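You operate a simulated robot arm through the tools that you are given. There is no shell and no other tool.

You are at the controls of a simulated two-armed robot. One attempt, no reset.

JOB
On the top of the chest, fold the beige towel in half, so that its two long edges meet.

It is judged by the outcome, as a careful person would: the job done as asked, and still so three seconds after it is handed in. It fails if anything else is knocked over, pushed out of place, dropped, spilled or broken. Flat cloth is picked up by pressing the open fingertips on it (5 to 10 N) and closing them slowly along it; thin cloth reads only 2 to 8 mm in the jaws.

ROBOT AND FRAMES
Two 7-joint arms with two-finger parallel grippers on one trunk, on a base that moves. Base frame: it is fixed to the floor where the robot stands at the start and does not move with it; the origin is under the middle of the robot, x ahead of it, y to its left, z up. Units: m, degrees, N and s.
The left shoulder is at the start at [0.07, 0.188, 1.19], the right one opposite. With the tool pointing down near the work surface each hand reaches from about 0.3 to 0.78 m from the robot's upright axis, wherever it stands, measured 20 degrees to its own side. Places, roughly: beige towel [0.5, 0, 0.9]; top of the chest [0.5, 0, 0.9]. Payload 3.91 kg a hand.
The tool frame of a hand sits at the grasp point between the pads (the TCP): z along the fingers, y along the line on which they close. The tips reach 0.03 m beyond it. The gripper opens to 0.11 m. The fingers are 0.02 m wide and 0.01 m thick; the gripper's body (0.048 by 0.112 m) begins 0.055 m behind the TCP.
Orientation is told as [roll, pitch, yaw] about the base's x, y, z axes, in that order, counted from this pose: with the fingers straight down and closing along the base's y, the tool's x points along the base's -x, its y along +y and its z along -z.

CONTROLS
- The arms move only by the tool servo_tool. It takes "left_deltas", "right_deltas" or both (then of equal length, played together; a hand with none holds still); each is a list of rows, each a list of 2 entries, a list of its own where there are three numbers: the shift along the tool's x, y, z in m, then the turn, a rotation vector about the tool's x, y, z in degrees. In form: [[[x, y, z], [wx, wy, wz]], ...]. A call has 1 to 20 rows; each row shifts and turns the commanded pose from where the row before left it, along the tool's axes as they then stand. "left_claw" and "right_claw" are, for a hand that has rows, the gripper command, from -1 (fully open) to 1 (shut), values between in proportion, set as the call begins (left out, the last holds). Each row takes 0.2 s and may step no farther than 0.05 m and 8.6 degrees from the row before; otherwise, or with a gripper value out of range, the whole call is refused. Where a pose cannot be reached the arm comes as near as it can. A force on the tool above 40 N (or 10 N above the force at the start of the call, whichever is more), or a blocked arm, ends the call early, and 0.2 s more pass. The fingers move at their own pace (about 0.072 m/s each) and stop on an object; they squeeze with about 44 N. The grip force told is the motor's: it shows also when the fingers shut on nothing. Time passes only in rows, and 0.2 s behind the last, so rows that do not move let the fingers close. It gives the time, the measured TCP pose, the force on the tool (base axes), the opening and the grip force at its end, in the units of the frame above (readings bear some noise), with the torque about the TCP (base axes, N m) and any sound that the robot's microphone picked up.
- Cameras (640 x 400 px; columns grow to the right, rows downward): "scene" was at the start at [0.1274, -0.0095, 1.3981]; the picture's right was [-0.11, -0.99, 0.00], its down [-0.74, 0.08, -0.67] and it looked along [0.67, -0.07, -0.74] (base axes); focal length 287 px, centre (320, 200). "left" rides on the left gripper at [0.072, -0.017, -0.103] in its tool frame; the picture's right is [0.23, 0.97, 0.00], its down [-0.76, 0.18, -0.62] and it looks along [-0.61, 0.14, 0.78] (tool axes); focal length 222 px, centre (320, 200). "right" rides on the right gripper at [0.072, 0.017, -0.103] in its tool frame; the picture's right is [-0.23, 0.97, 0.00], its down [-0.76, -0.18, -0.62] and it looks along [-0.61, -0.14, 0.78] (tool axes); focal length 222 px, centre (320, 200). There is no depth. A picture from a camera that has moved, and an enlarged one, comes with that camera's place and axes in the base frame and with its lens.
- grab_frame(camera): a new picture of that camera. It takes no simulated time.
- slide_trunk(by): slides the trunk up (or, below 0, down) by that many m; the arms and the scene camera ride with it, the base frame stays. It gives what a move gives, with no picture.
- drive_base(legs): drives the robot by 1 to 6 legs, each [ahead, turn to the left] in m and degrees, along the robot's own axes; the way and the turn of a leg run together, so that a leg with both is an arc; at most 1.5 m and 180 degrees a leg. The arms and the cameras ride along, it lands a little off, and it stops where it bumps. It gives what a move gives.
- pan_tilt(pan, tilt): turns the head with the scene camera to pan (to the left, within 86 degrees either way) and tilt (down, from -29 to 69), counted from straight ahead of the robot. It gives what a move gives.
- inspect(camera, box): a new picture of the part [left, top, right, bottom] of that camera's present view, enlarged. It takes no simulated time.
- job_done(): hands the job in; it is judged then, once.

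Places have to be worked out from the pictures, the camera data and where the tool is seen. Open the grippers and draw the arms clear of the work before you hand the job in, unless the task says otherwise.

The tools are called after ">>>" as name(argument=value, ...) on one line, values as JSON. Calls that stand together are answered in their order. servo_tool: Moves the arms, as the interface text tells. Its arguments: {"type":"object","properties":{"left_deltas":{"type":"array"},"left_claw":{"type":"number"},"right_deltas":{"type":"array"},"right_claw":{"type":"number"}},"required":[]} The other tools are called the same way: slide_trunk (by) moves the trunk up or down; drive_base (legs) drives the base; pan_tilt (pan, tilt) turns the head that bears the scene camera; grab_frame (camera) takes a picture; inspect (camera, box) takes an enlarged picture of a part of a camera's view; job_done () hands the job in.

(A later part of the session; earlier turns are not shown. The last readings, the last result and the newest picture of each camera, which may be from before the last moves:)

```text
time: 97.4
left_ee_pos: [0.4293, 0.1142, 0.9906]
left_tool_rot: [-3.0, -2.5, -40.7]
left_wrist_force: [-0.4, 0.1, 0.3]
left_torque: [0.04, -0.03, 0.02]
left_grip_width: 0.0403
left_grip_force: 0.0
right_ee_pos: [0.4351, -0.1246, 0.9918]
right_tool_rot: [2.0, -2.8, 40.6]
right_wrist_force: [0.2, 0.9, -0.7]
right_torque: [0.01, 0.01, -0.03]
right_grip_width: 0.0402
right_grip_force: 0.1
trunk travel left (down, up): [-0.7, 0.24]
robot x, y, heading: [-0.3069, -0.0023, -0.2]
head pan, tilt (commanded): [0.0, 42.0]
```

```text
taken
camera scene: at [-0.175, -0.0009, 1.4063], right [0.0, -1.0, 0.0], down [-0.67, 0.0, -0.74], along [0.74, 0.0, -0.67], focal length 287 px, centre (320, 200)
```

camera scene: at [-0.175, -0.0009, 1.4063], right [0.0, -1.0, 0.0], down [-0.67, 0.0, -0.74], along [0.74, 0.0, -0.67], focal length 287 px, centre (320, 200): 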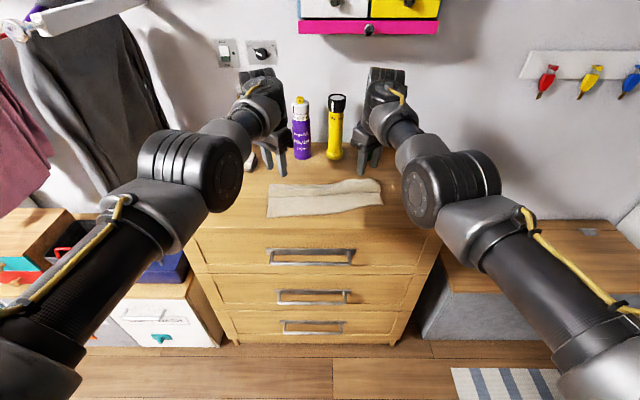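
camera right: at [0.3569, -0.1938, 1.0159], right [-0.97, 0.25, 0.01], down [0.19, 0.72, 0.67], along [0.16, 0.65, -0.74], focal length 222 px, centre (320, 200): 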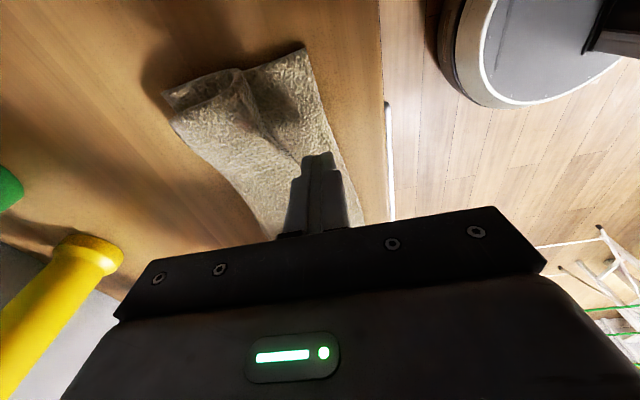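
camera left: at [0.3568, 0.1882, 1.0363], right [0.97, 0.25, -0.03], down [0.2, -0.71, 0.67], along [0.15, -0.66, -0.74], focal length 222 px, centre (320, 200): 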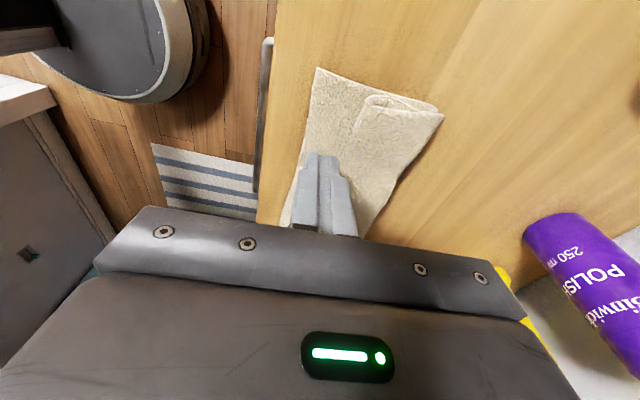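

Turning works well here. I'll finish the rotation to yaw 0 on both.

>>> servo_tool(left_deltas=[[[0, 0.01, 0], [0, 0, -8]], [[0, 0.01, 0], [0, 0, -8]], [[0, 0.01, 0], [0, 0, -8]], [[0, 0, 0], [0, 0, -8]], [[0, 0, 0], [0, 0, -8.5]], [[0, 0, 0], [0, 0, 0]]], right_deltas=[[[0, -0.01, 0], [0, 0, 8]], [[0, -0.01, 0], [0, 0, 8]], [[0, -0.01, 0], [0, 0, 8]], [[0, 0, 0], [0, 0, 8]], [[0, 0, 0], [0, 0, 8.5]], [[0, 0, 0], [0, 0, 0]]])

>>> inspect(camera="scene", box=[245, 130, 405, 230])

>>> grab_frame(camera="left")

>>> grab_frame(camera="right")

```text
time: 98.8
left_ee_pos: [0.4448, 0.1386, 0.9878]
left_tool_rot: [-4.0, 0.1, -0.3]
left_wrist_force: [0.2, 0.4, 0.0]
left_torque: [0.02, 0.0, 0.01]
left_grip_width: 0.0402
left_grip_force: 0.1
right_ee_pos: [0.4476, -0.1482, 0.9908]
right_tool_rot: [3.4, -0.7, 0.1]
right_wrist_force: [0.3, 0.9, 0.0]
right_torque: [0.0, -0.06, 0.0]
right_grip_width: 0.0404
right_grip_force: 0.0
right hand out of reach, approached as far as the arm can: row 3
trunk travel left (down, up): [-0.7, 0.24]
robot x, y, heading: [-0.3045, -0.0002, -0.1]
head pan, tilt (commanded): [0.0, 42.0]
```

```text
4.00 times, centred on (325, 180) of scene
camera zoom: at [-0.175, -0.0005, 1.4063], right [0.0, -1.0, 0.0], down [-0.67, 0.0, -0.74], along [0.74, 0.0, -0.67], focal length 1147 px, centre (300, 280)
```

zoom: 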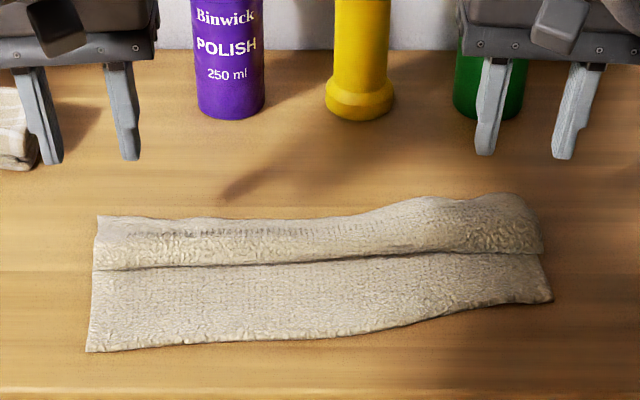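

```text
taken
camera left: at [0.3716, 0.1303, 1.0934], right [-0.22, 0.97, -0.07], down [0.76, 0.22, 0.61], along [0.61, 0.08, -0.79], focal length 222 px, centre (320, 200)
```

left: 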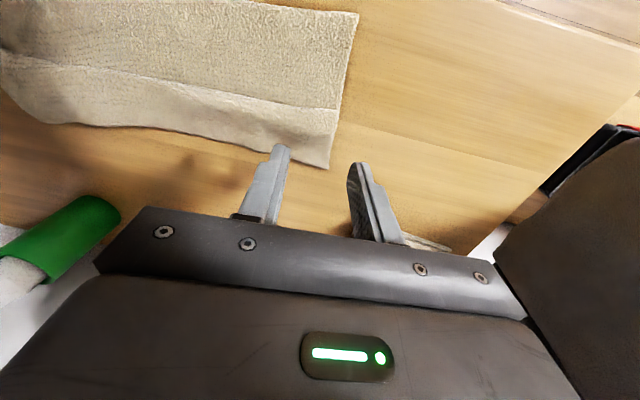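

```text
taken
camera right: at [0.3735, -0.1374, 1.0933], right [0.23, 0.97, 0.06], down [0.75, -0.21, 0.62], along [0.62, -0.09, -0.78], focal length 222 px, centre (320, 200)
```

right: 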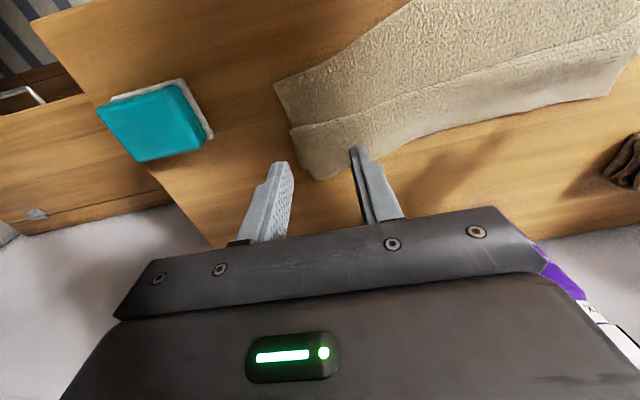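

Both hands are back at yaw 0 with good posture. I'll look closely at the top layer's far edge on both sides to plan the regrasp.

>>> inspect(camera="right", box=[240, 20, 520, 220])

>>> inspect(camera="left", box=[140, 20, 420, 220])

>>> inspect(camera="scene", box=[310, 160, 390, 220])

```text
2.00 times, centred on (380, 120) of right
camera zoom: at [0.3735, -0.1374, 1.0933], right [0.23, 0.97, 0.06], down [0.75, -0.21, 0.62], along [0.62, -0.09, -0.78], focal length 444 px, centre (200, 360)
```

zoom: 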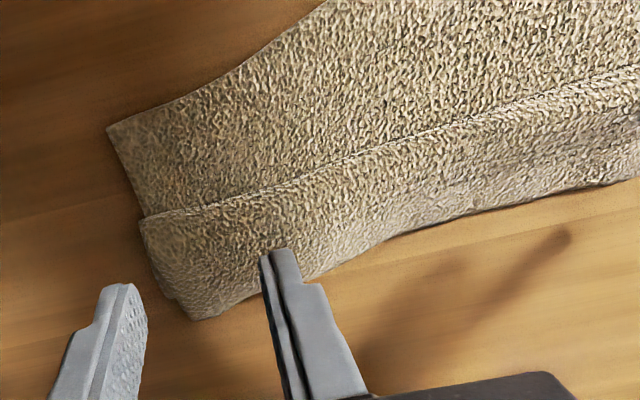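

```text
2.00 times, centred on (280, 120) of left
camera zoom: at [0.3716, 0.1303, 1.0934], right [-0.22, 0.97, -0.07], down [0.76, 0.22, 0.61], along [0.61, 0.08, -0.79], focal length 444 px, centre (400, 360)
```

zoom: 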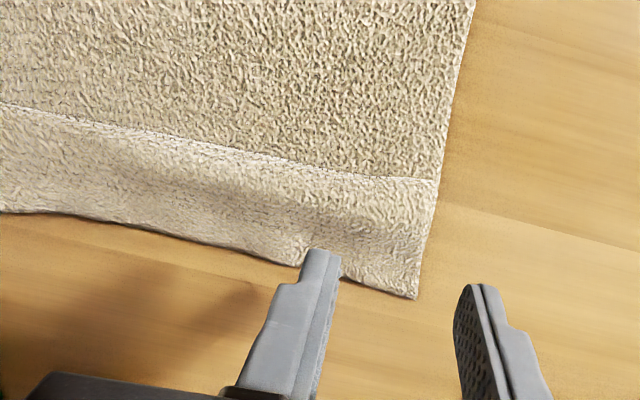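

```text
6.67 times, centred on (350, 190) of scene
camera zoom: at [-0.175, -0.0005, 1.4063], right [0.0, -1.0, 0.0], down [-0.67, 0.0, -0.74], along [0.74, 0.0, -0.67], focal length 1912 px, centre (120, 267)
```

zoom: 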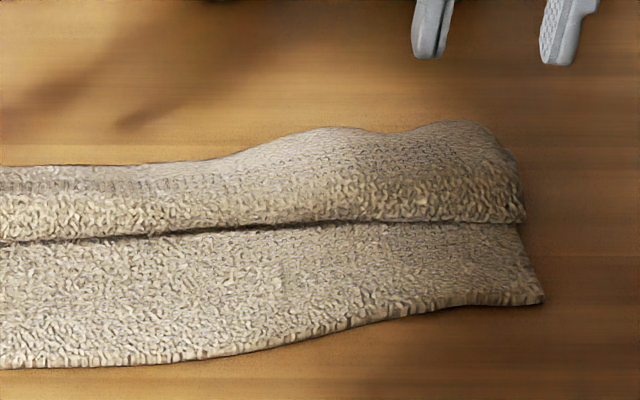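

The top layer's far edge drapes over the lower fold onto the wood on both sides, so a single-layer pinch there is possible: left edge ≈ (0.499, 0.117), right ≈ (0.517, -0.125). I'll drive forward 10 cm, level the wrists, and go to those points.

>>> drive_base(legs=[[0.1, 0]])

>>> servo_tool(left_deltas=[[[0.02, -0.01, 0], [-4, 0, 0]], [[0.02, -0.01, 0.01], [0, 0, 0]], [[0.01, 0, 0.02], [0, 0, 0]], [[0, 0, 0], [0, 0, 0]]], right_deltas=[[[0.015, 0.01, 0], [3.4, 0, 0]], [[0.015, 0.01, 0.01], [0, 0, 0]], [[0.005, 0, 0.02], [0, 0, 0]], [[0, 0, 0], [0, 0, 0]]])

>>> grab_frame(camera="left")

>>> grab_frame(camera="right")

>>> grab_frame(camera="scene")

```text
time: 99.9
left_ee_pos: [0.5513, 0.1356, 0.9932]
left_tool_rot: [-3.8, -0.4, -0.4]
left_wrist_force: [1.1, -1.0, -0.4]
left_torque: [0.03, 0.04, -0.02]
left_grip_width: 0.04
left_grip_force: 0.1
right_ee_pos: [0.5536, -0.1451, 0.9947]
right_tool_rot: [3.4, -1.1, 0.2]
right_wrist_force: [0.2, 0.6, -0.5]
right_torque: [-0.03, 0.05, 0.0]
right_grip_width: 0.0403
right_grip_force: 0.2
trunk travel left (down, up): [-0.7, 0.24]
robot x, y, heading: [-0.2034, -0.0, -0.1]
head pan, tilt (commanded): [0.0, 42.0]
```

```text
time: 100.3
left_ee_pos: [0.5404, 0.1286, 0.9936]
left_tool_rot: [-0.9, -1.9, -0.1]
left_wrist_force: [13.0, -14.1, -86.6]
left_torque: [1.98, -5.93, 1.31]
left_grip_width: 0.0401
left_grip_force: 0.1
right_ee_pos: [0.5417, -0.1379, 0.996]
right_tool_rot: [0.9, -1.2, 0.2]
right_wrist_force: [0.7, -0.2, -1.5]
right_torque: [-0.03, 0.09, 0.02]
right_grip_width: 0.0399
right_grip_force: 0.0
trunk travel left (down, up): [-0.7, 0.24]
robot x, y, heading: [-0.2044, -0.0026, 0.2]
head pan, tilt (commanded): [0.0, 42.0]
stopped in row 1 (left hand): the force on the tool passed its limit at 203 N (the readings are from after the stop); the commanded pose is now the measured one
```

```text
taken
camera left: at [0.4637, 0.1148, 1.095], right [-0.23, 0.97, -0.02], down [0.74, 0.19, 0.64], along [0.63, 0.13, -0.76], focal length 222 px, centre (320, 200)
```

left: 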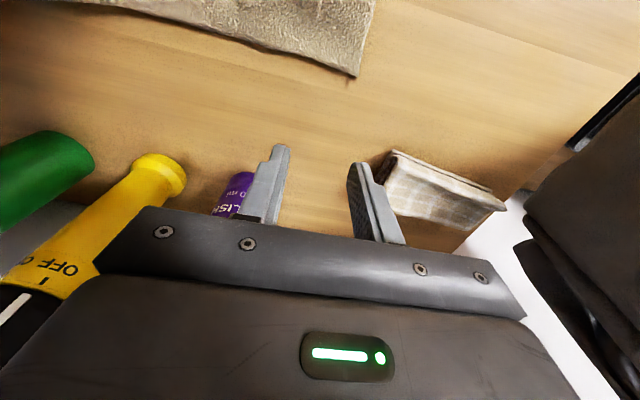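

```text
taken
camera right: at [0.4666, -0.1229, 1.099], right [0.22, 0.97, 0.02], down [0.75, -0.18, 0.64], along [0.62, -0.13, -0.77], focal length 222 px, centre (320, 200)
```

right: 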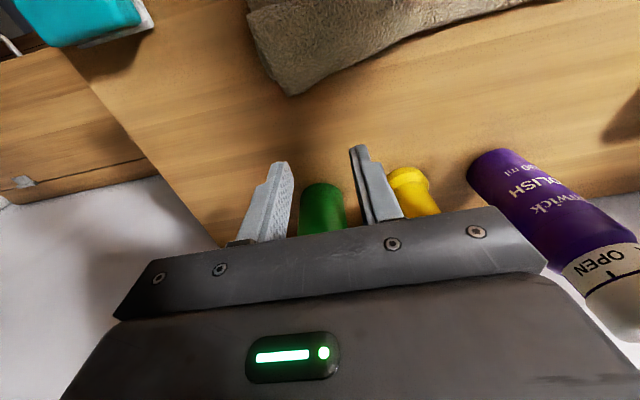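

```text
taken
camera scene: at [-0.0682, -0.0007, 1.4055], right [0.0, -1.0, 0.0], down [-0.67, 0.0, -0.74], along [0.74, 0.0, -0.67], focal length 287 px, centre (320, 200)
```

scene: 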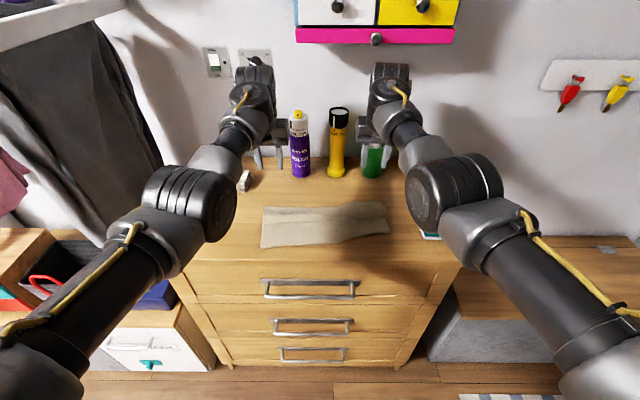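

The left camera brushed its own forearm with the fingers fully vertical. The 12° forward tilt I used earlier kept it clear, so I'll relieve the contact and restore that tilt on both hands.

>>> servo_tool(left_deltas=[[[0, 0, 0.006], [0, -5, 0]], [[0, 0, 0.006], [0, -5, 0]], [[0, 0, 0], [0, -2, 0]], [[0, 0, 0], [0, 0, 0]]], right_deltas=[[[0, 0, 0.006], [0, -5, 0]], [[0, 0, 0.006], [0, -5, 0]], [[0, 0, 0], [0, -2, 0]], [[0, 0, 0], [0, 0, 0]]])

```text
time: 100.6
left_ee_pos: [0.5346, 0.128, 1.0007]
left_tool_rot: [-1.0, -4.3, 0.1]
left_wrist_force: [12.7, -7.0, -32.7]
left_torque: [1.0, -1.52, 0.7]
left_grip_width: 0.0404
left_grip_force: 0.0
right_ee_pos: [0.5358, -0.1385, 1.0056]
right_tool_rot: [0.9, -3.3, 0.1]
right_wrist_force: [0.2, 0.1, -2.8]
right_torque: [0.08, -0.19, 0.06]
right_grip_width: 0.0401
right_grip_force: 0.0
trunk travel left (down, up): [-0.7, 0.24]
robot x, y, heading: [-0.2091, -0.0015, 0.2]
head pan, tilt (commanded): [0.0, 42.0]
stopped in row 1 (left hand): the force on the tool passed its limit at 126 N (the readings are from after the stop); the commanded pose is now the measured one
```

The forearm is nearly horizontal at this stretch and sits on the camera. I'll tilt forward in small steps to separate them.

>>> servo_tool(left_deltas=[[[0, 0, 0.004], [0, -3, 0]]])

>>> servo_tool(left_deltas=[[[0, 0, 0.004], [0, -3, 0]]])

>>> servo_tool(left_deltas=[[[0, 0, 0.004], [0, -3, 0]], [[0, 0, 0], [0, 0, 0]]])

```text
time: 101.0
left_ee_pos: [0.5407, 0.1279, 0.9935]
left_tool_rot: [-0.9, -5.5, 0.1]
left_wrist_force: [9.1, -5.0, -19.1]
left_torque: [0.62, -0.66, 0.46]
left_grip_width: 0.0402
left_grip_force: 0.0
right_ee_pos: [0.5398, -0.1379, 0.9994]
right_tool_rot: [0.9, -3.0, 0.0]
right_wrist_force: [0.8, 0.7, -1.4]
right_torque: [-0.06, 0.06, 0.0]
right_grip_width: 0.0403
right_grip_force: 0.1
trunk travel left (down, up): [-0.7, 0.24]
robot x, y, heading: [-0.2063, -0.0022, -0.0]
head pan, tilt (commanded): [0.0, 42.0]
stopped in row 1 (left hand): the force on the tool passed its limit at 53 N (the readings are from after the stop); the commanded pose is now the measured one
```

```text
time: 101.4
left_ee_pos: [0.5393, 0.1285, 0.9903]
left_tool_rot: [-1.0, -8.6, 0.0]
left_wrist_force: [10.8, 8.4, -21.0]
left_torque: [-0.91, -0.94, -0.82]
left_grip_width: 0.0403
left_grip_force: 0.0
right_ee_pos: [0.5394, -0.1388, 1.0007]
right_tool_rot: [0.8, -3.2, 0.2]
right_wrist_force: [1.2, 0.3, -2.4]
right_torque: [-0.12, -0.03, -0.09]
right_grip_width: 0.0402
right_grip_force: 0.2
trunk travel left (down, up): [-0.7, 0.24]
robot x, y, heading: [-0.2055, -0.0028, 0.0]
head pan, tilt (commanded): [0.0, 42.0]
```

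```text
time: 102.0
left_ee_pos: [0.5396, 0.1277, 0.9878]
left_tool_rot: [-1.0, -11.4, 0.1]
left_wrist_force: [-0.2, 0.8, 0.4]
left_torque: [0.02, 0.0, 0.02]
left_grip_width: 0.0401
left_grip_force: 0.0
right_ee_pos: [0.5391, -0.1387, 1.0015]
right_tool_rot: [0.9, -3.0, 0.1]
right_wrist_force: [1.0, -0.1, -2.2]
right_torque: [-0.02, -0.1, 0.02]
right_grip_width: 0.0401
right_grip_force: 0.0
trunk travel left (down, up): [-0.7, 0.24]
robot x, y, heading: [-0.2092, -0.0019, -0.2]
head pan, tilt (commanded): [0.0, 42.0]
```

The left is clear now at 11° tilt. I'll tilt the right the same way and raise the trunk 8 cm, so the forearms slope down toward the work and stay off the cameras.

>>> servo_tool(right_deltas=[[[0, 0, 0.003], [0, -3, 0]], [[0, 0, 0.003], [0, -3, 0]], [[0, 0, 0.003], [0, -3, 0]], [[0, 0, 0], [0, 0, 0]]])

>>> slide_trunk(by=0.08)

>>> grab_frame(camera="scene")

```text
time: 102.3
left_ee_pos: [0.5398, 0.1268, 0.9866]
left_tool_rot: [-1.0, -11.5, 0.1]
left_wrist_force: [0.1, 0.1, 0.1]
left_torque: [0.02, 0.02, -0.02]
left_grip_width: 0.0402
left_grip_force: 0.1
right_ee_pos: [0.5414, -0.1414, 0.9997]
right_tool_rot: [0.9, -5.3, -0.2]
right_wrist_force: [9.8, 0.8, -17.4]
right_torque: [-0.18, -0.46, -0.08]
right_grip_width: 0.04
right_grip_force: 0.1
trunk travel left (down, up): [-0.7, 0.24]
robot x, y, heading: [-0.2079, -0.0028, 0.2]
head pan, tilt (commanded): [0.0, 42.0]
stopped in row 1 (right hand): the force on the tool passed its limit at 58 N (the readings are from after the stop); the commanded pose is now the measured one
```

```text
time: 103.5
left_ee_pos: [0.5392, 0.1267, 1.0668]
left_tool_rot: [-0.9, -11.5, 0.1]
left_wrist_force: [-0.7, -0.1, 0.1]
left_torque: [0.01, 0.03, 0.0]
left_grip_width: 0.0404
left_grip_force: 0.1
right_ee_pos: [0.5391, -0.1378, 1.0806]
right_tool_rot: [0.9, -5.2, -0.2]
right_wrist_force: [12.1, 1.9, -32.8]
right_torque: [-0.48, -1.39, -0.26]
right_grip_width: 0.0401
right_grip_force: 0.1
trunk travel left (down, up): [-0.78, 0.16]
robot x, y, heading: [-0.2105, 0.0012, 0.0]
head pan, tilt (commanded): [0.0, 42.0]
```

```text
taken
camera scene: at [-0.0749, -0.0009, 1.4862], right [0.0, -1.0, 0.0], down [-0.67, 0.0, -0.74], along [0.74, 0.0, -0.67], focal length 287 px, centre (320, 200)
```

scene: 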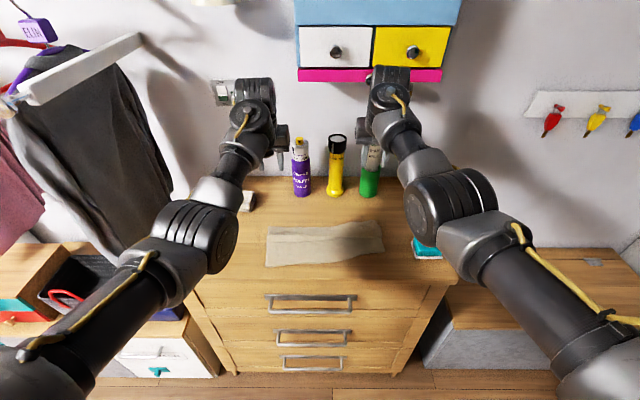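

The right hand still has its camera against the forearm, so I'll move it down and tilt in small steps. The trunk lift should help now.

>>> servo_tool(left_deltas=[[[0.002, 0, 0.01], [0, 0, 0]]], right_deltas=[[[0.001, 0, 0.01], [0, -3, 0]]])

>>> servo_tool(left_deltas=[[[0.002, 0, 0.01], [0, 0, 0]]], right_deltas=[[[0.001, 0, 0.01], [0, -3, 0]]])

>>> servo_tool(left_deltas=[[[0.002, 0, 0.01], [0, 0, 0]], [[0, 0, 0], [0, 0, 0]]], right_deltas=[[[0.001, 0, 0.01], [0, -2, 0]], [[0, 0, 0], [0, 0, 0]]])

```text
time: 103.9
left_ee_pos: [0.5399, 0.1269, 1.0569]
left_tool_rot: [-0.9, -11.5, 0.0]
left_wrist_force: [0.0, 0.4, -0.9]
left_torque: [0.0, -0.01, -0.05]
left_grip_width: 0.0402
left_grip_force: 0.0
right_ee_pos: [0.5403, -0.1379, 1.0704]
right_tool_rot: [0.9, -8.0, -0.3]
right_wrist_force: [8.9, 8.7, -20.2]
right_torque: [-1.22, -0.99, -0.95]
right_grip_width: 0.0404
right_grip_force: 0.0
trunk travel left (down, up): [-0.78, 0.16]
robot x, y, heading: [-0.2092, 0.0, -0.1]
head pan, tilt (commanded): [0.0, 42.0]
```

```text
time: 104.3
left_ee_pos: [0.5406, 0.1265, 1.0463]
left_tool_rot: [-0.9, -11.5, 0.1]
left_wrist_force: [-0.6, -0.5, 0.1]
left_torque: [0.01, 0.0, -0.01]
left_grip_width: 0.0403
left_grip_force: 0.1
right_ee_pos: [0.54, -0.1384, 1.0602]
right_tool_rot: [0.8, -11.1, -0.2]
right_wrist_force: [-0.1, -0.6, -0.7]
right_torque: [0.0, 0.0, -0.04]
right_grip_width: 0.0399
right_grip_force: 0.2
trunk travel left (down, up): [-0.78, 0.16]
robot x, y, heading: [-0.2064, 0.0023, 0.1]
head pan, tilt (commanded): [0.0, 42.0]
```

```text
time: 104.9
left_ee_pos: [0.5382, 0.126, 1.0356]
left_tool_rot: [-0.9, -11.4, 0.1]
left_wrist_force: [-1.0, -0.7, 0.1]
left_torque: [-0.01, -0.02, -0.01]
left_grip_width: 0.0402
left_grip_force: 0.0
right_ee_pos: [0.5419, -0.1387, 1.0513]
right_tool_rot: [0.9, -13.2, -0.3]
right_wrist_force: [-0.5, -0.2, 0.6]
right_torque: [0.0, 0.0, -0.02]
right_grip_width: 0.0403
right_grip_force: 0.0
trunk travel left (down, up): [-0.78, 0.16]
robot x, y, heading: [-0.2063, 0.0015, -0.2]
head pan, tilt (commanded): [0.0, 42.0]
```

Both hands are free of contact at about 12° tilt. I'll bring them down to 4 cm above the grasp points.

>>> servo_tool(left_deltas=[[[0.017, -0.00225, 0.0235], [0, 0, 0]], [[0.017, -0.00225, 0.0235], [0, 0, 0]], [[0.017, -0.00225, 0.0235], [0, 0, 0]], [[0.017, -0.00225, 0.0235], [0, 0, 0]], [[0, 0, 0], [0, 0, 0]]], right_deltas=[[[0.0152, 0.0034, 0.0276], [0, 0, 0]], [[0.0152, 0.0034, 0.0276], [0, 0, 0]], [[0.0152, 0.0034, 0.0276], [0, 0, 0]], [[0.0152, 0.0034, 0.0276], [0, 0, 0]], [[0, 0, 0], [0, 0, 0]]])

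>>> inspect(camera="left", box=[180, 40, 460, 240])

>>> inspect(camera="right", box=[180, 40, 460, 240])

>>> inspect(camera="scene", box=[245, 150, 405, 280])

```text
time: 106.1
left_ee_pos: [0.4908, 0.1173, 0.929]
left_tool_rot: [-0.9, -11.5, 0.1]
left_wrist_force: [0.2, -0.8, -0.2]
left_torque: [0.01, -0.01, 0.0]
left_grip_width: 0.0401
left_grip_force: 0.0
right_ee_pos: [0.5081, -0.1223, 0.9283]
right_tool_rot: [1.0, -13.2, -0.3]
right_wrist_force: [-0.4, 0.4, -0.4]
right_torque: [-0.01, 0.01, 0.04]
right_grip_width: 0.0403
right_grip_force: 0.0
trunk travel left (down, up): [-0.78, 0.16]
robot x, y, heading: [-0.2068, -0.0029, -0.2]
head pan, tilt (commanded): [0.0, 42.0]
```

```text
2.00 times, centred on (320, 140) of left
camera zoom: at [0.3991, 0.1025, 1.0161], right [-0.22, 0.97, -0.06], down [0.62, 0.19, 0.76], along [0.75, 0.13, -0.65], focal length 444 px, centre (320, 320)
```

zoom: 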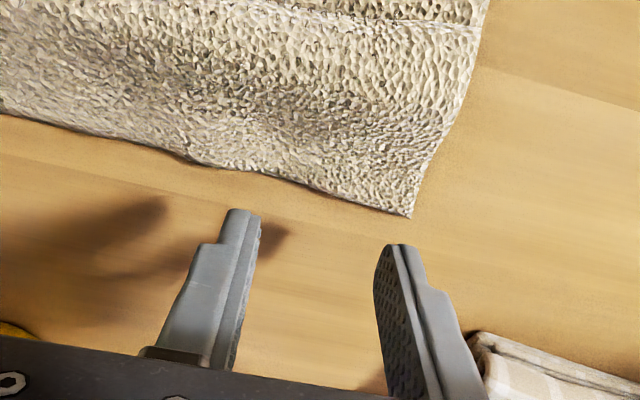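

```text
2.00 times, centred on (320, 140) of right
camera zoom: at [0.4138, -0.1065, 1.0125], right [0.22, 0.97, 0.07], down [0.6, -0.19, 0.78], along [0.77, -0.13, -0.62], focal length 444 px, centre (320, 320)
```

zoom: 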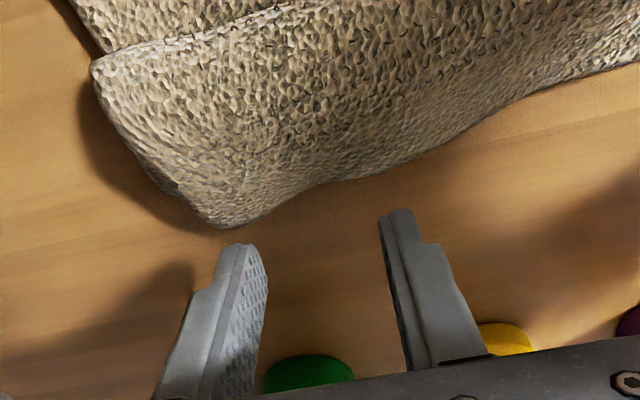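

```text
3.08 times, centred on (325, 215) of scene
camera zoom: at [-0.0754, -0.001, 1.4863], right [0.0, -1.0, 0.0], down [-0.67, 0.0, -0.74], along [0.74, 0.0, -0.67], focal length 882 px, centre (305, 154)
```

zoom: 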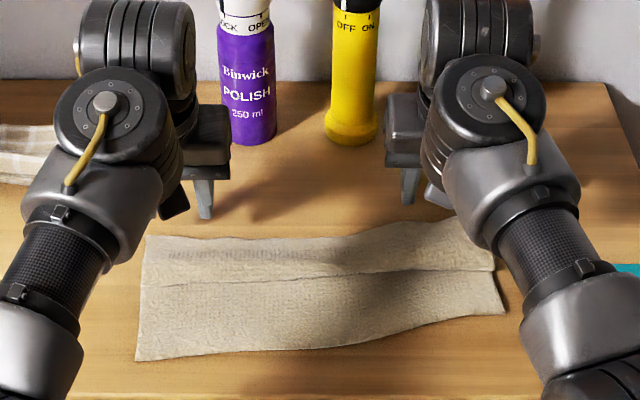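

The corners match my estimate: left (0.500, 0.153), right (0.523, -0.162). I'll descend to just above contact.

>>> servo_tool(left_deltas=[[[0.0022, 0, 0.0108], [0, 0, 0]], [[0.0022, 0, 0.0108], [0, 0, 0]], [[0.0022, 0, 0.0108], [0, 0, 0]], [[0, 0, 0], [0, 0, 0]]], right_deltas=[[[0.0031, -0.001, 0.0104], [0, 0, 0]], [[0.0031, -0.001, 0.0104], [0, 0, 0]], [[0.0031, -0.001, 0.0104], [0, 0, 0]], [[0, 0, 0], [0, 0, 0]]])

>>> inspect(camera="left", box=[180, 40, 460, 240])

>>> inspect(camera="right", box=[180, 40, 460, 240])

```text
time: 107.1
left_ee_pos: [0.4913, 0.117, 0.8975]
left_tool_rot: [-1.1, -11.6, 0.1]
left_wrist_force: [0.0, 0.9, 0.7]
left_torque: [-0.02, -0.03, -0.04]
left_grip_width: 0.0401
left_grip_force: 0.1
right_ee_pos: [0.5055, -0.1243, 0.899]
right_tool_rot: [0.8, -13.1, -0.3]
right_wrist_force: [-2.2, 0.3, 3.0]
right_torque: [-0.09, 0.11, 0.0]
right_grip_width: 0.0402
right_grip_force: 0.0
trunk travel left (down, up): [-0.78, 0.16]
robot x, y, heading: [-0.2067, 0.0013, 0.1]
head pan, tilt (commanded): [0.0, 42.0]
```

```text
2.00 times, centred on (320, 140) of left
camera zoom: at [0.3998, 0.1022, 0.9843], right [-0.22, 0.97, -0.06], down [0.62, 0.19, 0.76], along [0.75, 0.13, -0.65], focal length 444 px, centre (320, 320)
```

zoom: 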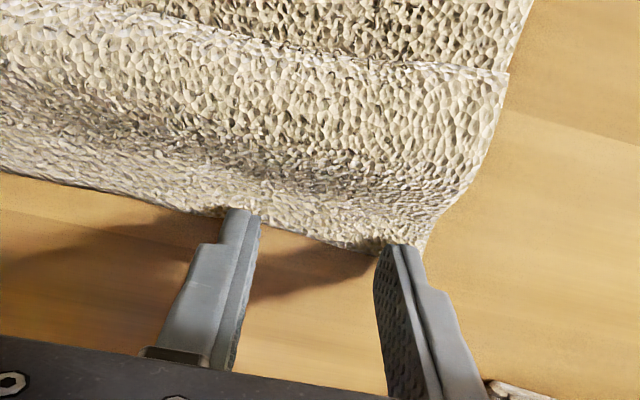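

```text
2.00 times, centred on (320, 140) of right
camera zoom: at [0.4116, -0.1079, 0.9815], right [0.22, 0.97, 0.07], down [0.6, -0.19, 0.78], along [0.77, -0.13, -0.62], focal length 444 px, centre (320, 320)
```

zoom: 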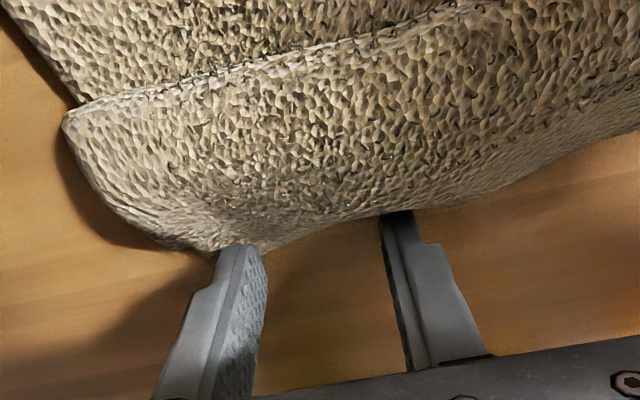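

The overlap is only a few millimetres. I'll lift slightly, move the left 7 mm and the right 9 mm onto the cloth, and lower again.

>>> servo_tool(left_deltas=[[[0.0061, 0, -0.0053], [0, 0, 0]], [[0.0014, 0, 0.0069], [0, 0, 0]], [[0, 0, 0], [0, 0, 0]]], right_deltas=[[[0.0079, 0, -0.006], [0, 0, 0]], [[0.0014, 0, 0.0058], [0, 0, 0]], [[0, 0, 0], [0, 0, 0]]])

>>> inspect(camera="left", box=[180, 40, 460, 240])

>>> inspect(camera="right", box=[180, 40, 460, 240])

```text
time: 107.9
left_ee_pos: [0.4845, 0.1164, 0.895]
left_tool_rot: [-1.0, -11.5, 0.1]
left_wrist_force: [0.6, -0.1, 3.0]
left_torque: [0.05, 0.02, 0.01]
left_grip_width: 0.04
left_grip_force: 0.1
right_ee_pos: [0.4959, -0.1254, 0.8969]
right_tool_rot: [1.0, -13.4, -0.2]
right_wrist_force: [2.3, -0.2, 10.0]
right_torque: [-0.23, -0.06, 0.08]
right_grip_width: 0.0399
right_grip_force: 0.0
trunk travel left (down, up): [-0.78, 0.16]
robot x, y, heading: [-0.2062, -0.0044, 0.0]
head pan, tilt (commanded): [0.0, 42.0]
```

```text
2.00 times, centred on (320, 140) of left
camera zoom: at [0.3924, 0.1019, 0.9826], right [-0.22, 0.97, -0.06], down [0.62, 0.19, 0.76], along [0.75, 0.13, -0.65], focal length 444 px, centre (320, 320)
```

zoom: 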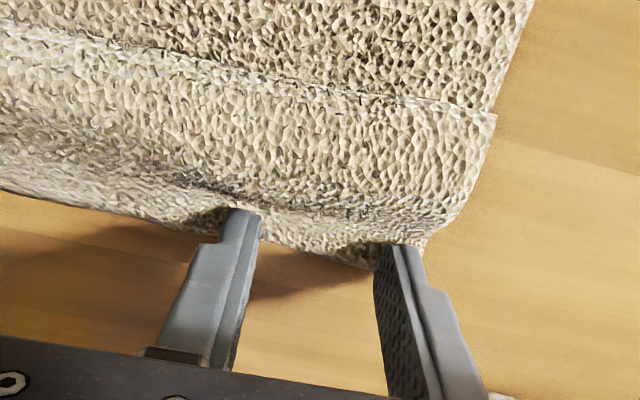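

```text
2.00 times, centred on (320, 140) of right
camera zoom: at [0.401, -0.1091, 0.9803], right [0.22, 0.97, 0.07], down [0.6, -0.19, 0.78], along [0.77, -0.13, -0.62], focal length 444 px, centre (320, 320)
```

zoom: 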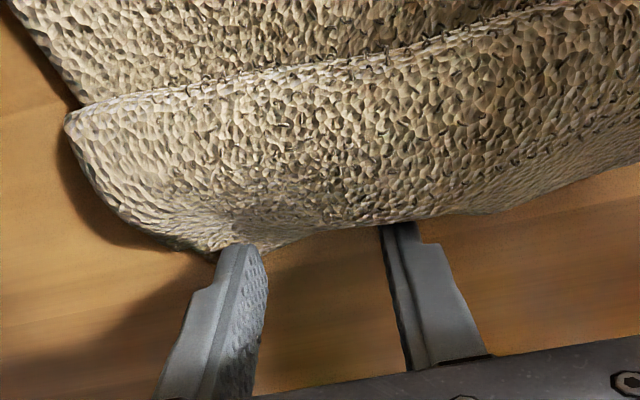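

The left is well placed now. On the right the inner finger seems to have slid under the raised edge; I'll lift it 2.5 cm and come down from above, further onto the cloth.

>>> servo_tool(right_deltas=[[[-0.0058, 0, -0.0243], [0, 0, 0]], [[0.0058, 0, -0.0014], [0, 0, 0]], [[0, 0, 0], [0, 0, 0]]])

>>> inspect(camera="right", box=[180, 40, 460, 240])

```text
time: 108.7
left_ee_pos: [0.484, 0.1145, 0.8948]
left_tool_rot: [-1.0, -11.6, 0.1]
left_wrist_force: [0.3, 1.2, 7.8]
left_torque: [0.05, 0.03, 0.01]
left_grip_width: 0.04
left_grip_force: 0.2
right_ee_pos: [0.4877, -0.1257, 0.9217]
right_tool_rot: [0.9, -13.2, -0.3]
right_wrist_force: [-0.2, 0.3, -1.1]
right_torque: [-0.02, 0.01, 0.01]
right_grip_width: 0.0401
right_grip_force: 0.0
trunk travel left (down, up): [-0.78, 0.16]
robot x, y, heading: [-0.2087, 0.0001, 0.1]
head pan, tilt (commanded): [0.0, 42.0]
```

```text
2.00 times, centred on (320, 140) of right
camera zoom: at [0.3935, -0.1096, 1.0044], right [0.22, 0.97, 0.07], down [0.6, -0.19, 0.78], along [0.77, -0.13, -0.63], focal length 444 px, centre (320, 320)
```

zoom: 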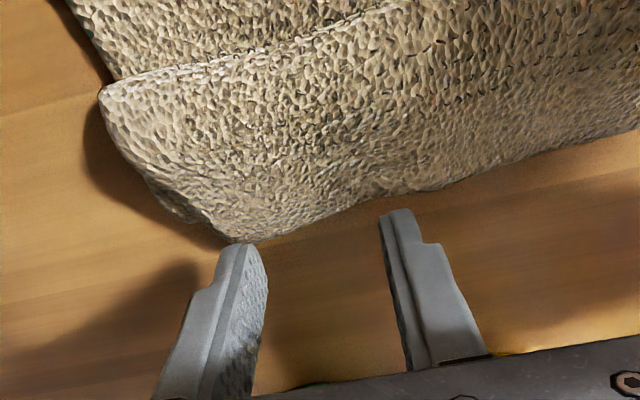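

The right edge now lies at x ≈ 0.498 near y = -0.125, so the hand is about 14 mm onto the cloth. I'll descend straight down.

>>> servo_tool(right_deltas=[[[0.0023, 0, 0.0098], [0, 0, 0]], [[0.0018, 0, 0.0078], [0, 0, 0]], [[0.0012, 0, 0.0049], [0, 0, 0]], [[0, 0, 0], [0, 0, 0]]])

>>> inspect(camera="right", box=[180, 40, 460, 240])

```text
time: 109.7
left_ee_pos: [0.4841, 0.1147, 0.8941]
left_tool_rot: [-1.0, -11.6, 0.1]
left_wrist_force: [1.7, 0.8, 6.1]
left_torque: [0.06, -0.03, -0.04]
left_grip_width: 0.0403
left_grip_force: 0.6
right_ee_pos: [0.4898, -0.1267, 0.8984]
right_tool_rot: [0.9, -13.2, -0.2]
right_wrist_force: [0.0, -0.4, 5.2]
right_torque: [-0.13, 0.01, -0.03]
right_grip_width: 0.0403
right_grip_force: 0.4
trunk travel left (down, up): [-0.78, 0.16]
robot x, y, heading: [-0.2116, -0.0045, 0.1]
head pan, tilt (commanded): [0.0, 42.0]
```

```text
2.00 times, centred on (320, 140) of right
camera zoom: at [0.3944, -0.1098, 0.982], right [0.22, 0.97, 0.07], down [0.6, -0.19, 0.78], along [0.77, -0.13, -0.62], focal length 444 px, centre (320, 320)
```

zoom: 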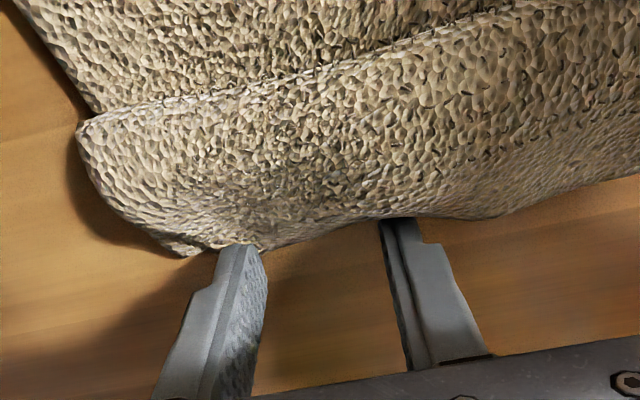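

The edge is slightly raised there, so it's nearer than I assumed. I'll lift again and move the right hand another 12 mm onto the cloth before lowering.

>>> servo_tool(right_deltas=[[[-0.0046, 0, -0.0195], [0, 0, 0]], [[0.0117, 0, -0.0027], [0, 0, 0]], [[0.0046, 0, 0.0195], [0, 0, 0]], [[0, 0, 0], [0, 0, 0]]])

>>> inspect(camera="right", box=[180, 40, 460, 240])

```text
time: 110.7
left_ee_pos: [0.4833, 0.1162, 0.8957]
left_tool_rot: [-1.1, -11.6, 0.1]
left_wrist_force: [-0.2, -0.3, 3.6]
left_torque: [0.04, 0.03, 0.0]
left_grip_width: 0.0402
left_grip_force: 0.1
right_ee_pos: [0.4781, -0.1257, 0.9002]
right_tool_rot: [0.9, -13.5, -0.3]
right_wrist_force: [-1.6, -0.5, 15.9]
right_torque: [0.29, -0.01, 0.11]
right_grip_width: 0.04
right_grip_force: 0.1
trunk travel left (down, up): [-0.78, 0.16]
robot x, y, heading: [-0.2086, -0.001, 0.1]
head pan, tilt (commanded): [0.0, 42.0]
```

```text
2.00 times, centred on (320, 140) of right
camera zoom: at [0.3824, -0.1096, 0.984], right [0.22, 0.97, 0.07], down [0.6, -0.19, 0.78], along [0.77, -0.13, -0.62], focal length 444 px, centre (320, 320)
```

zoom: 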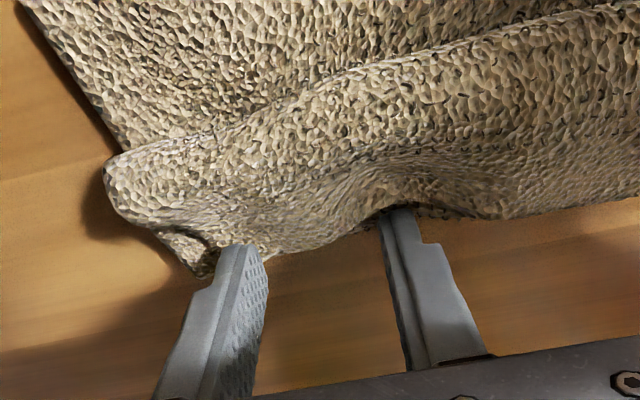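

Now both right fingers bear on the cloth (16 N, a bit high). I'll ease up 1 mm, press the left slightly, and close both slowly.

>>> servo_tool(left_deltas=[[[0.0003, 0, 0.0015], [0, 0, 0]], [[0, 0, 0], [0, 0, 0]]], right_deltas=[[[-0.0002, 0, -0.001], [0, 0, 0]], [[0, 0, 0], [0, 0, 0]]], left_claw=0.38, right_claw=0.38)

>>> servo_tool(left_deltas=[[[0, 0, 0], [0, 0, 0]], [[0, 0, 0], [0, 0, 0]]], right_deltas=[[[0, 0, 0], [0, 0, 0]], [[0, 0, 0], [0, 0, 0]]], left_claw=0.5, right_claw=0.5)

>>> servo_tool(left_deltas=[[[0, 0, 0], [0, 0, 0]], [[0, 0, 0], [0, 0, 0]]], right_deltas=[[[0, 0, 0], [0, 0, 0]], [[0, 0, 0], [0, 0, 0]]], left_claw=0.62, right_claw=0.62)

>>> inspect(camera="left", box=[180, 40, 460, 240])

>>> inspect(camera="right", box=[180, 40, 460, 240])

```text
time: 111.3
left_ee_pos: [0.4847, 0.1164, 0.8948]
left_tool_rot: [-1.0, -11.6, 0.1]
left_wrist_force: [-0.6, -0.2, 6.1]
left_torque: [0.03, 0.06, 0.01]
left_grip_width: 0.034
left_grip_force: 0.0
right_ee_pos: [0.4769, -0.1267, 0.8978]
right_tool_rot: [0.9, -13.3, -0.2]
right_wrist_force: [1.8, -0.3, 7.7]
right_torque: [-0.15, -0.05, 0.0]
right_grip_width: 0.0341
right_grip_force: 0.2
trunk travel left (down, up): [-0.78, 0.16]
robot x, y, heading: [-0.2067, -0.0009, -0.0]
head pan, tilt (commanded): [0.0, 42.0]
```

```text
time: 111.9
left_ee_pos: [0.4837, 0.1153, 0.8952]
left_tool_rot: [-1.1, -11.8, 0.0]
left_wrist_force: [1.0, -2.0, 6.1]
left_torque: [0.06, -0.01, 0.01]
left_grip_width: 0.0266
left_grip_force: 0.0
right_ee_pos: [0.4773, -0.1255, 0.8991]
right_tool_rot: [0.9, -13.2, -0.3]
right_wrist_force: [-0.6, 1.1, 7.7]
right_torque: [-0.06, 0.03, -0.02]
right_grip_width: 0.0266
right_grip_force: 0.1
trunk travel left (down, up): [-0.78, 0.16]
robot x, y, heading: [-0.2057, -0.0017, 0.1]
head pan, tilt (commanded): [0.0, 42.0]
```

```text
time: 112.5
left_ee_pos: [0.4834, 0.1157, 0.8947]
left_tool_rot: [-1.0, -11.6, 0.1]
left_wrist_force: [0.2, 1.5, 7.4]
left_torque: [0.05, 0.01, 0.0]
left_grip_width: 0.0212
left_grip_force: 0.6
right_ee_pos: [0.4774, -0.1269, 0.9001]
right_tool_rot: [0.9, -13.3, -0.3]
right_wrist_force: [-0.7, -1.5, 6.2]
right_torque: [-0.15, 0.04, 0.0]
right_grip_width: 0.0216
right_grip_force: 1.0
trunk travel left (down, up): [-0.78, 0.16]
robot x, y, heading: [-0.2081, -0.0022, -0.1]
head pan, tilt (commanded): [0.0, 42.0]
```

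```text
2.00 times, centred on (320, 140) of left
camera zoom: at [0.3918, 0.1018, 0.9818], right [-0.22, 0.97, -0.06], down [0.62, 0.19, 0.76], along [0.75, 0.13, -0.65], focal length 444 px, centre (320, 320)
```

zoom: 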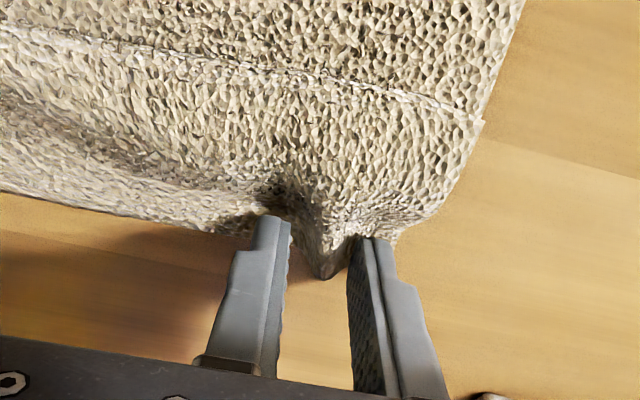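

```text
2.00 times, centred on (320, 140) of right
camera zoom: at [0.3822, -0.1102, 0.9832], right [0.22, 0.97, 0.07], down [0.6, -0.19, 0.78], along [0.77, -0.13, -0.62], focal length 444 px, centre (320, 320)
```

zoom: 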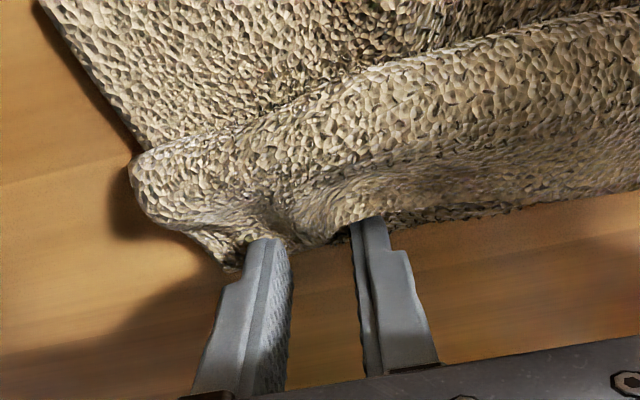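

The left shows a clear ridge and the right is gathering too. I'll finish closing slowly.

>>> servo_tool(left_deltas=[[[0, 0, 0], [0, 0, 0]], [[0, 0, 0], [0, 0, 0]]], right_deltas=[[[0.0003, 0, 0.0012], [0, 0, 0]], [[0, 0, 0], [0, 0, 0]]], left_claw=0.74, right_claw=0.74)

>>> servo_tool(left_deltas=[[[0, 0, 0], [0, 0, 0]], [[0, 0, 0], [0, 0, 0]]], right_deltas=[[[0, 0, 0], [0, 0, 0]], [[0, 0, 0], [0, 0, 0]]], left_claw=0.86, right_claw=0.86)

>>> servo_tool(left_deltas=[[[0, 0, 0], [0, 0, 0]], [[0, 0, 0], [0, 0, 0]], [[0, 0, 0], [0, 0, 0]]], right_deltas=[[[0, 0, 0], [0, 0, 0]], [[0, 0, 0], [0, 0, 0]], [[0, 0, 0], [0, 0, 0]]], left_claw=1.0, right_claw=1.0)

>>> inspect(camera="left", box=[180, 40, 460, 240])

>>> inspect(camera="right", box=[180, 40, 460, 240])

```text
time: 113.1
left_ee_pos: [0.4837, 0.1155, 0.8943]
left_tool_rot: [-1.1, -11.7, 0.1]
left_wrist_force: [0.9, -1.3, 6.0]
left_torque: [-0.08, -0.04, 0.01]
left_grip_width: 0.0138
left_grip_force: 0.0
right_ee_pos: [0.4765, -0.1262, 0.8991]
right_tool_rot: [0.8, -13.4, -0.3]
right_wrist_force: [1.3, 0.5, 11.5]
right_torque: [-0.09, 0.01, 0.01]
right_grip_width: 0.0153
right_grip_force: 0.7
trunk travel left (down, up): [-0.78, 0.16]
robot x, y, heading: [-0.2041, 0.0005, 0.0]
head pan, tilt (commanded): [0.0, 42.0]
```

```text
time: 113.7
left_ee_pos: [0.4845, 0.1146, 0.8952]
left_tool_rot: [-1.0, -11.6, 0.0]
left_wrist_force: [-0.5, -2.4, 5.4]
left_torque: [-0.08, 0.03, 0.01]
left_grip_width: 0.0083
left_grip_force: 0.6
right_ee_pos: [0.4771, -0.1251, 0.8989]
right_tool_rot: [1.0, -13.3, -0.3]
right_wrist_force: [-0.1, 0.5, 15.1]
right_torque: [-0.05, -0.03, -0.04]
right_grip_width: 0.0085
right_grip_force: 13.9
trunk travel left (down, up): [-0.78, 0.16]
robot x, y, heading: [-0.2084, 0.0001, -0.1]
head pan, tilt (commanded): [0.0, 42.0]
```

```text
time: 114.5
left_ee_pos: [0.4832, 0.1157, 0.8956]
left_tool_rot: [-1.0, -11.6, 0.1]
left_wrist_force: [0.8, -5.1, 3.1]
left_torque: [-0.12, 0.03, -0.02]
left_grip_width: 0.0041
left_grip_force: 44.1
right_ee_pos: [0.4767, -0.1259, 0.8992]
right_tool_rot: [0.9, -13.3, -0.3]
right_wrist_force: [0.7, 3.8, 16.5]
right_torque: [0.06, -0.09, -0.06]
right_grip_width: 0.0055
right_grip_force: 43.4
trunk travel left (down, up): [-0.78, 0.16]
robot x, y, heading: [-0.2069, -0.0021, -0.1]
head pan, tilt (commanded): [0.0, 42.0]
```

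```text
2.00 times, centred on (320, 140) of left
camera zoom: at [0.3911, 0.1016, 0.9821], right [-0.22, 0.97, -0.06], down [0.62, 0.19, 0.76], along [0.75, 0.13, -0.65], focal length 444 px, centre (320, 320)
```

zoom: 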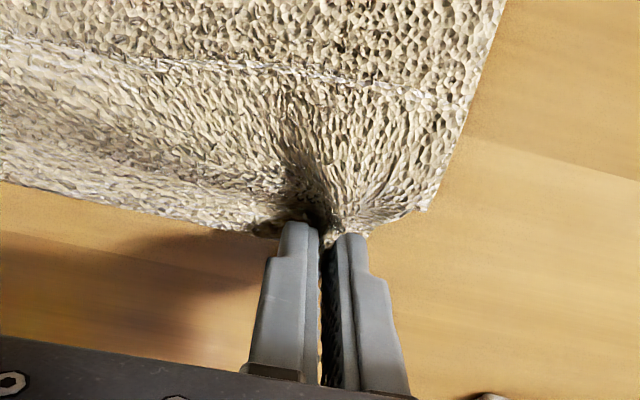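

```text
2.00 times, centred on (320, 140) of right
camera zoom: at [0.3818, -0.1094, 0.9826], right [0.22, 0.97, 0.07], down [0.6, -0.19, 0.78], along [0.77, -0.13, -0.62], focal length 444 px, centre (320, 320)
```

zoom: 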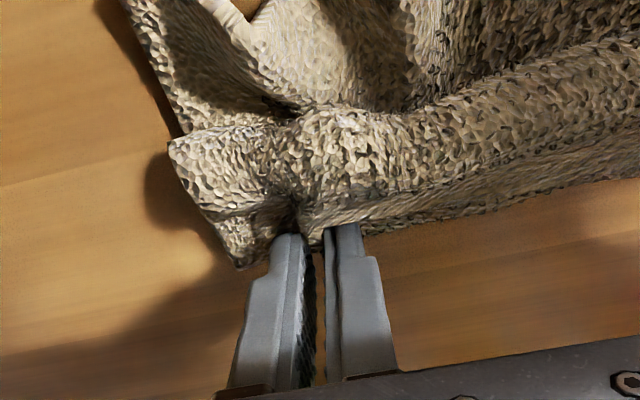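

Both hold: left 4.1 mm, right 5.5 mm. I'll lift 6 cm slowly and see what comes up, especially on the right.

>>> servo_tool(left_deltas=[[[-0.002, 0, -0.01], [0, 0, 0]], [[-0.002, 0, -0.01], [0, 0, 0]], [[-0.002, 0, -0.01], [0, 0, 0]], [[-0.002, 0, -0.01], [0, 0, 0]], [[-0.002, 0, -0.01], [0, 0, 0]], [[-0.002, 0, -0.01], [0, 0, 0]], [[0, 0, 0], [0, 0, 0]]], right_deltas=[[[-0.0023, 0, -0.01], [0, 0, 0]], [[-0.0023, 0, -0.01], [0, 0, 0]], [[-0.0023, 0, -0.01], [0, 0, 0]], [[-0.0023, 0, -0.01], [0, 0, 0]], [[-0.0023, 0, -0.01], [0, 0, 0]], [[-0.0023, 0, -0.01], [0, 0, 0]], [[0, 0, 0], [0, 0, 0]]])

>>> inspect(camera="scene", box=[245, 150, 405, 280])

>>> grab_frame(camera="right")

>>> grab_frame(camera="left")

```text
time: 116.1
left_ee_pos: [0.4838, 0.1169, 0.9556]
left_tool_rot: [-1.0, -11.5, 0.1]
left_wrist_force: [0.0, -5.0, 0.7]
left_torque: [-0.16, -0.03, 0.0]
left_grip_width: 0.0038
left_grip_force: 43.9
right_ee_pos: [0.478, -0.1264, 0.9573]
right_tool_rot: [0.9, -13.1, -0.3]
right_wrist_force: [0.7, 5.4, -0.3]
right_torque: [0.1, -0.02, -0.06]
right_grip_width: 0.0056
right_grip_force: 44.2
trunk travel left (down, up): [-0.78, 0.16]
robot x, y, heading: [-0.2078, 0.0026, 0.0]
head pan, tilt (commanded): [0.0, 42.0]
```

```text
3.08 times, centred on (325, 215) of scene
camera zoom: at [-0.0752, -0.0009, 1.4863], right [0.0, -1.0, 0.0], down [-0.67, 0.0, -0.74], along [0.74, 0.0, -0.67], focal length 882 px, centre (305, 154)
```

zoom: 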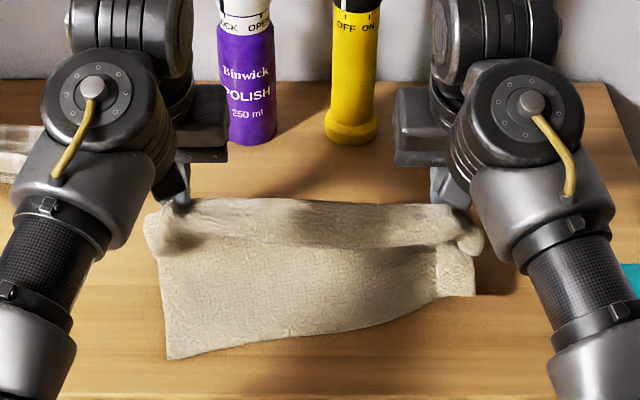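

```text
taken
camera right: at [0.3839, -0.1104, 1.0419], right [0.22, 0.97, 0.07], down [0.6, -0.19, 0.78], along [0.77, -0.13, -0.63], focal length 222 px, centre (320, 200)
```

right: 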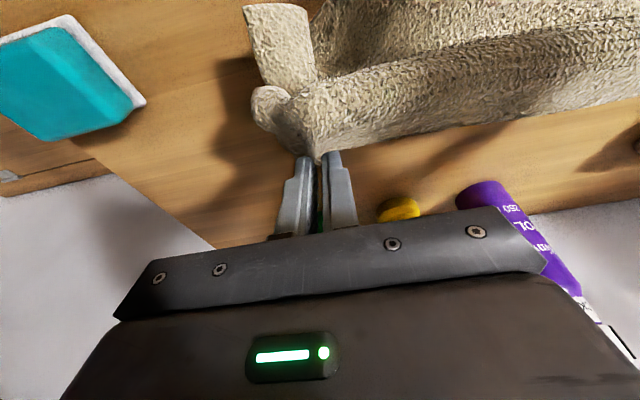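

```text
taken
camera left: at [0.3919, 0.1024, 1.0423], right [-0.22, 0.97, -0.06], down [0.62, 0.19, 0.76], along [0.75, 0.13, -0.65], focal length 222 px, centre (320, 200)
```

left: 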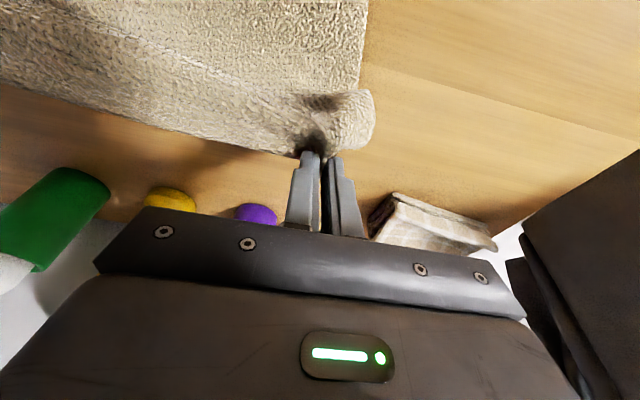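

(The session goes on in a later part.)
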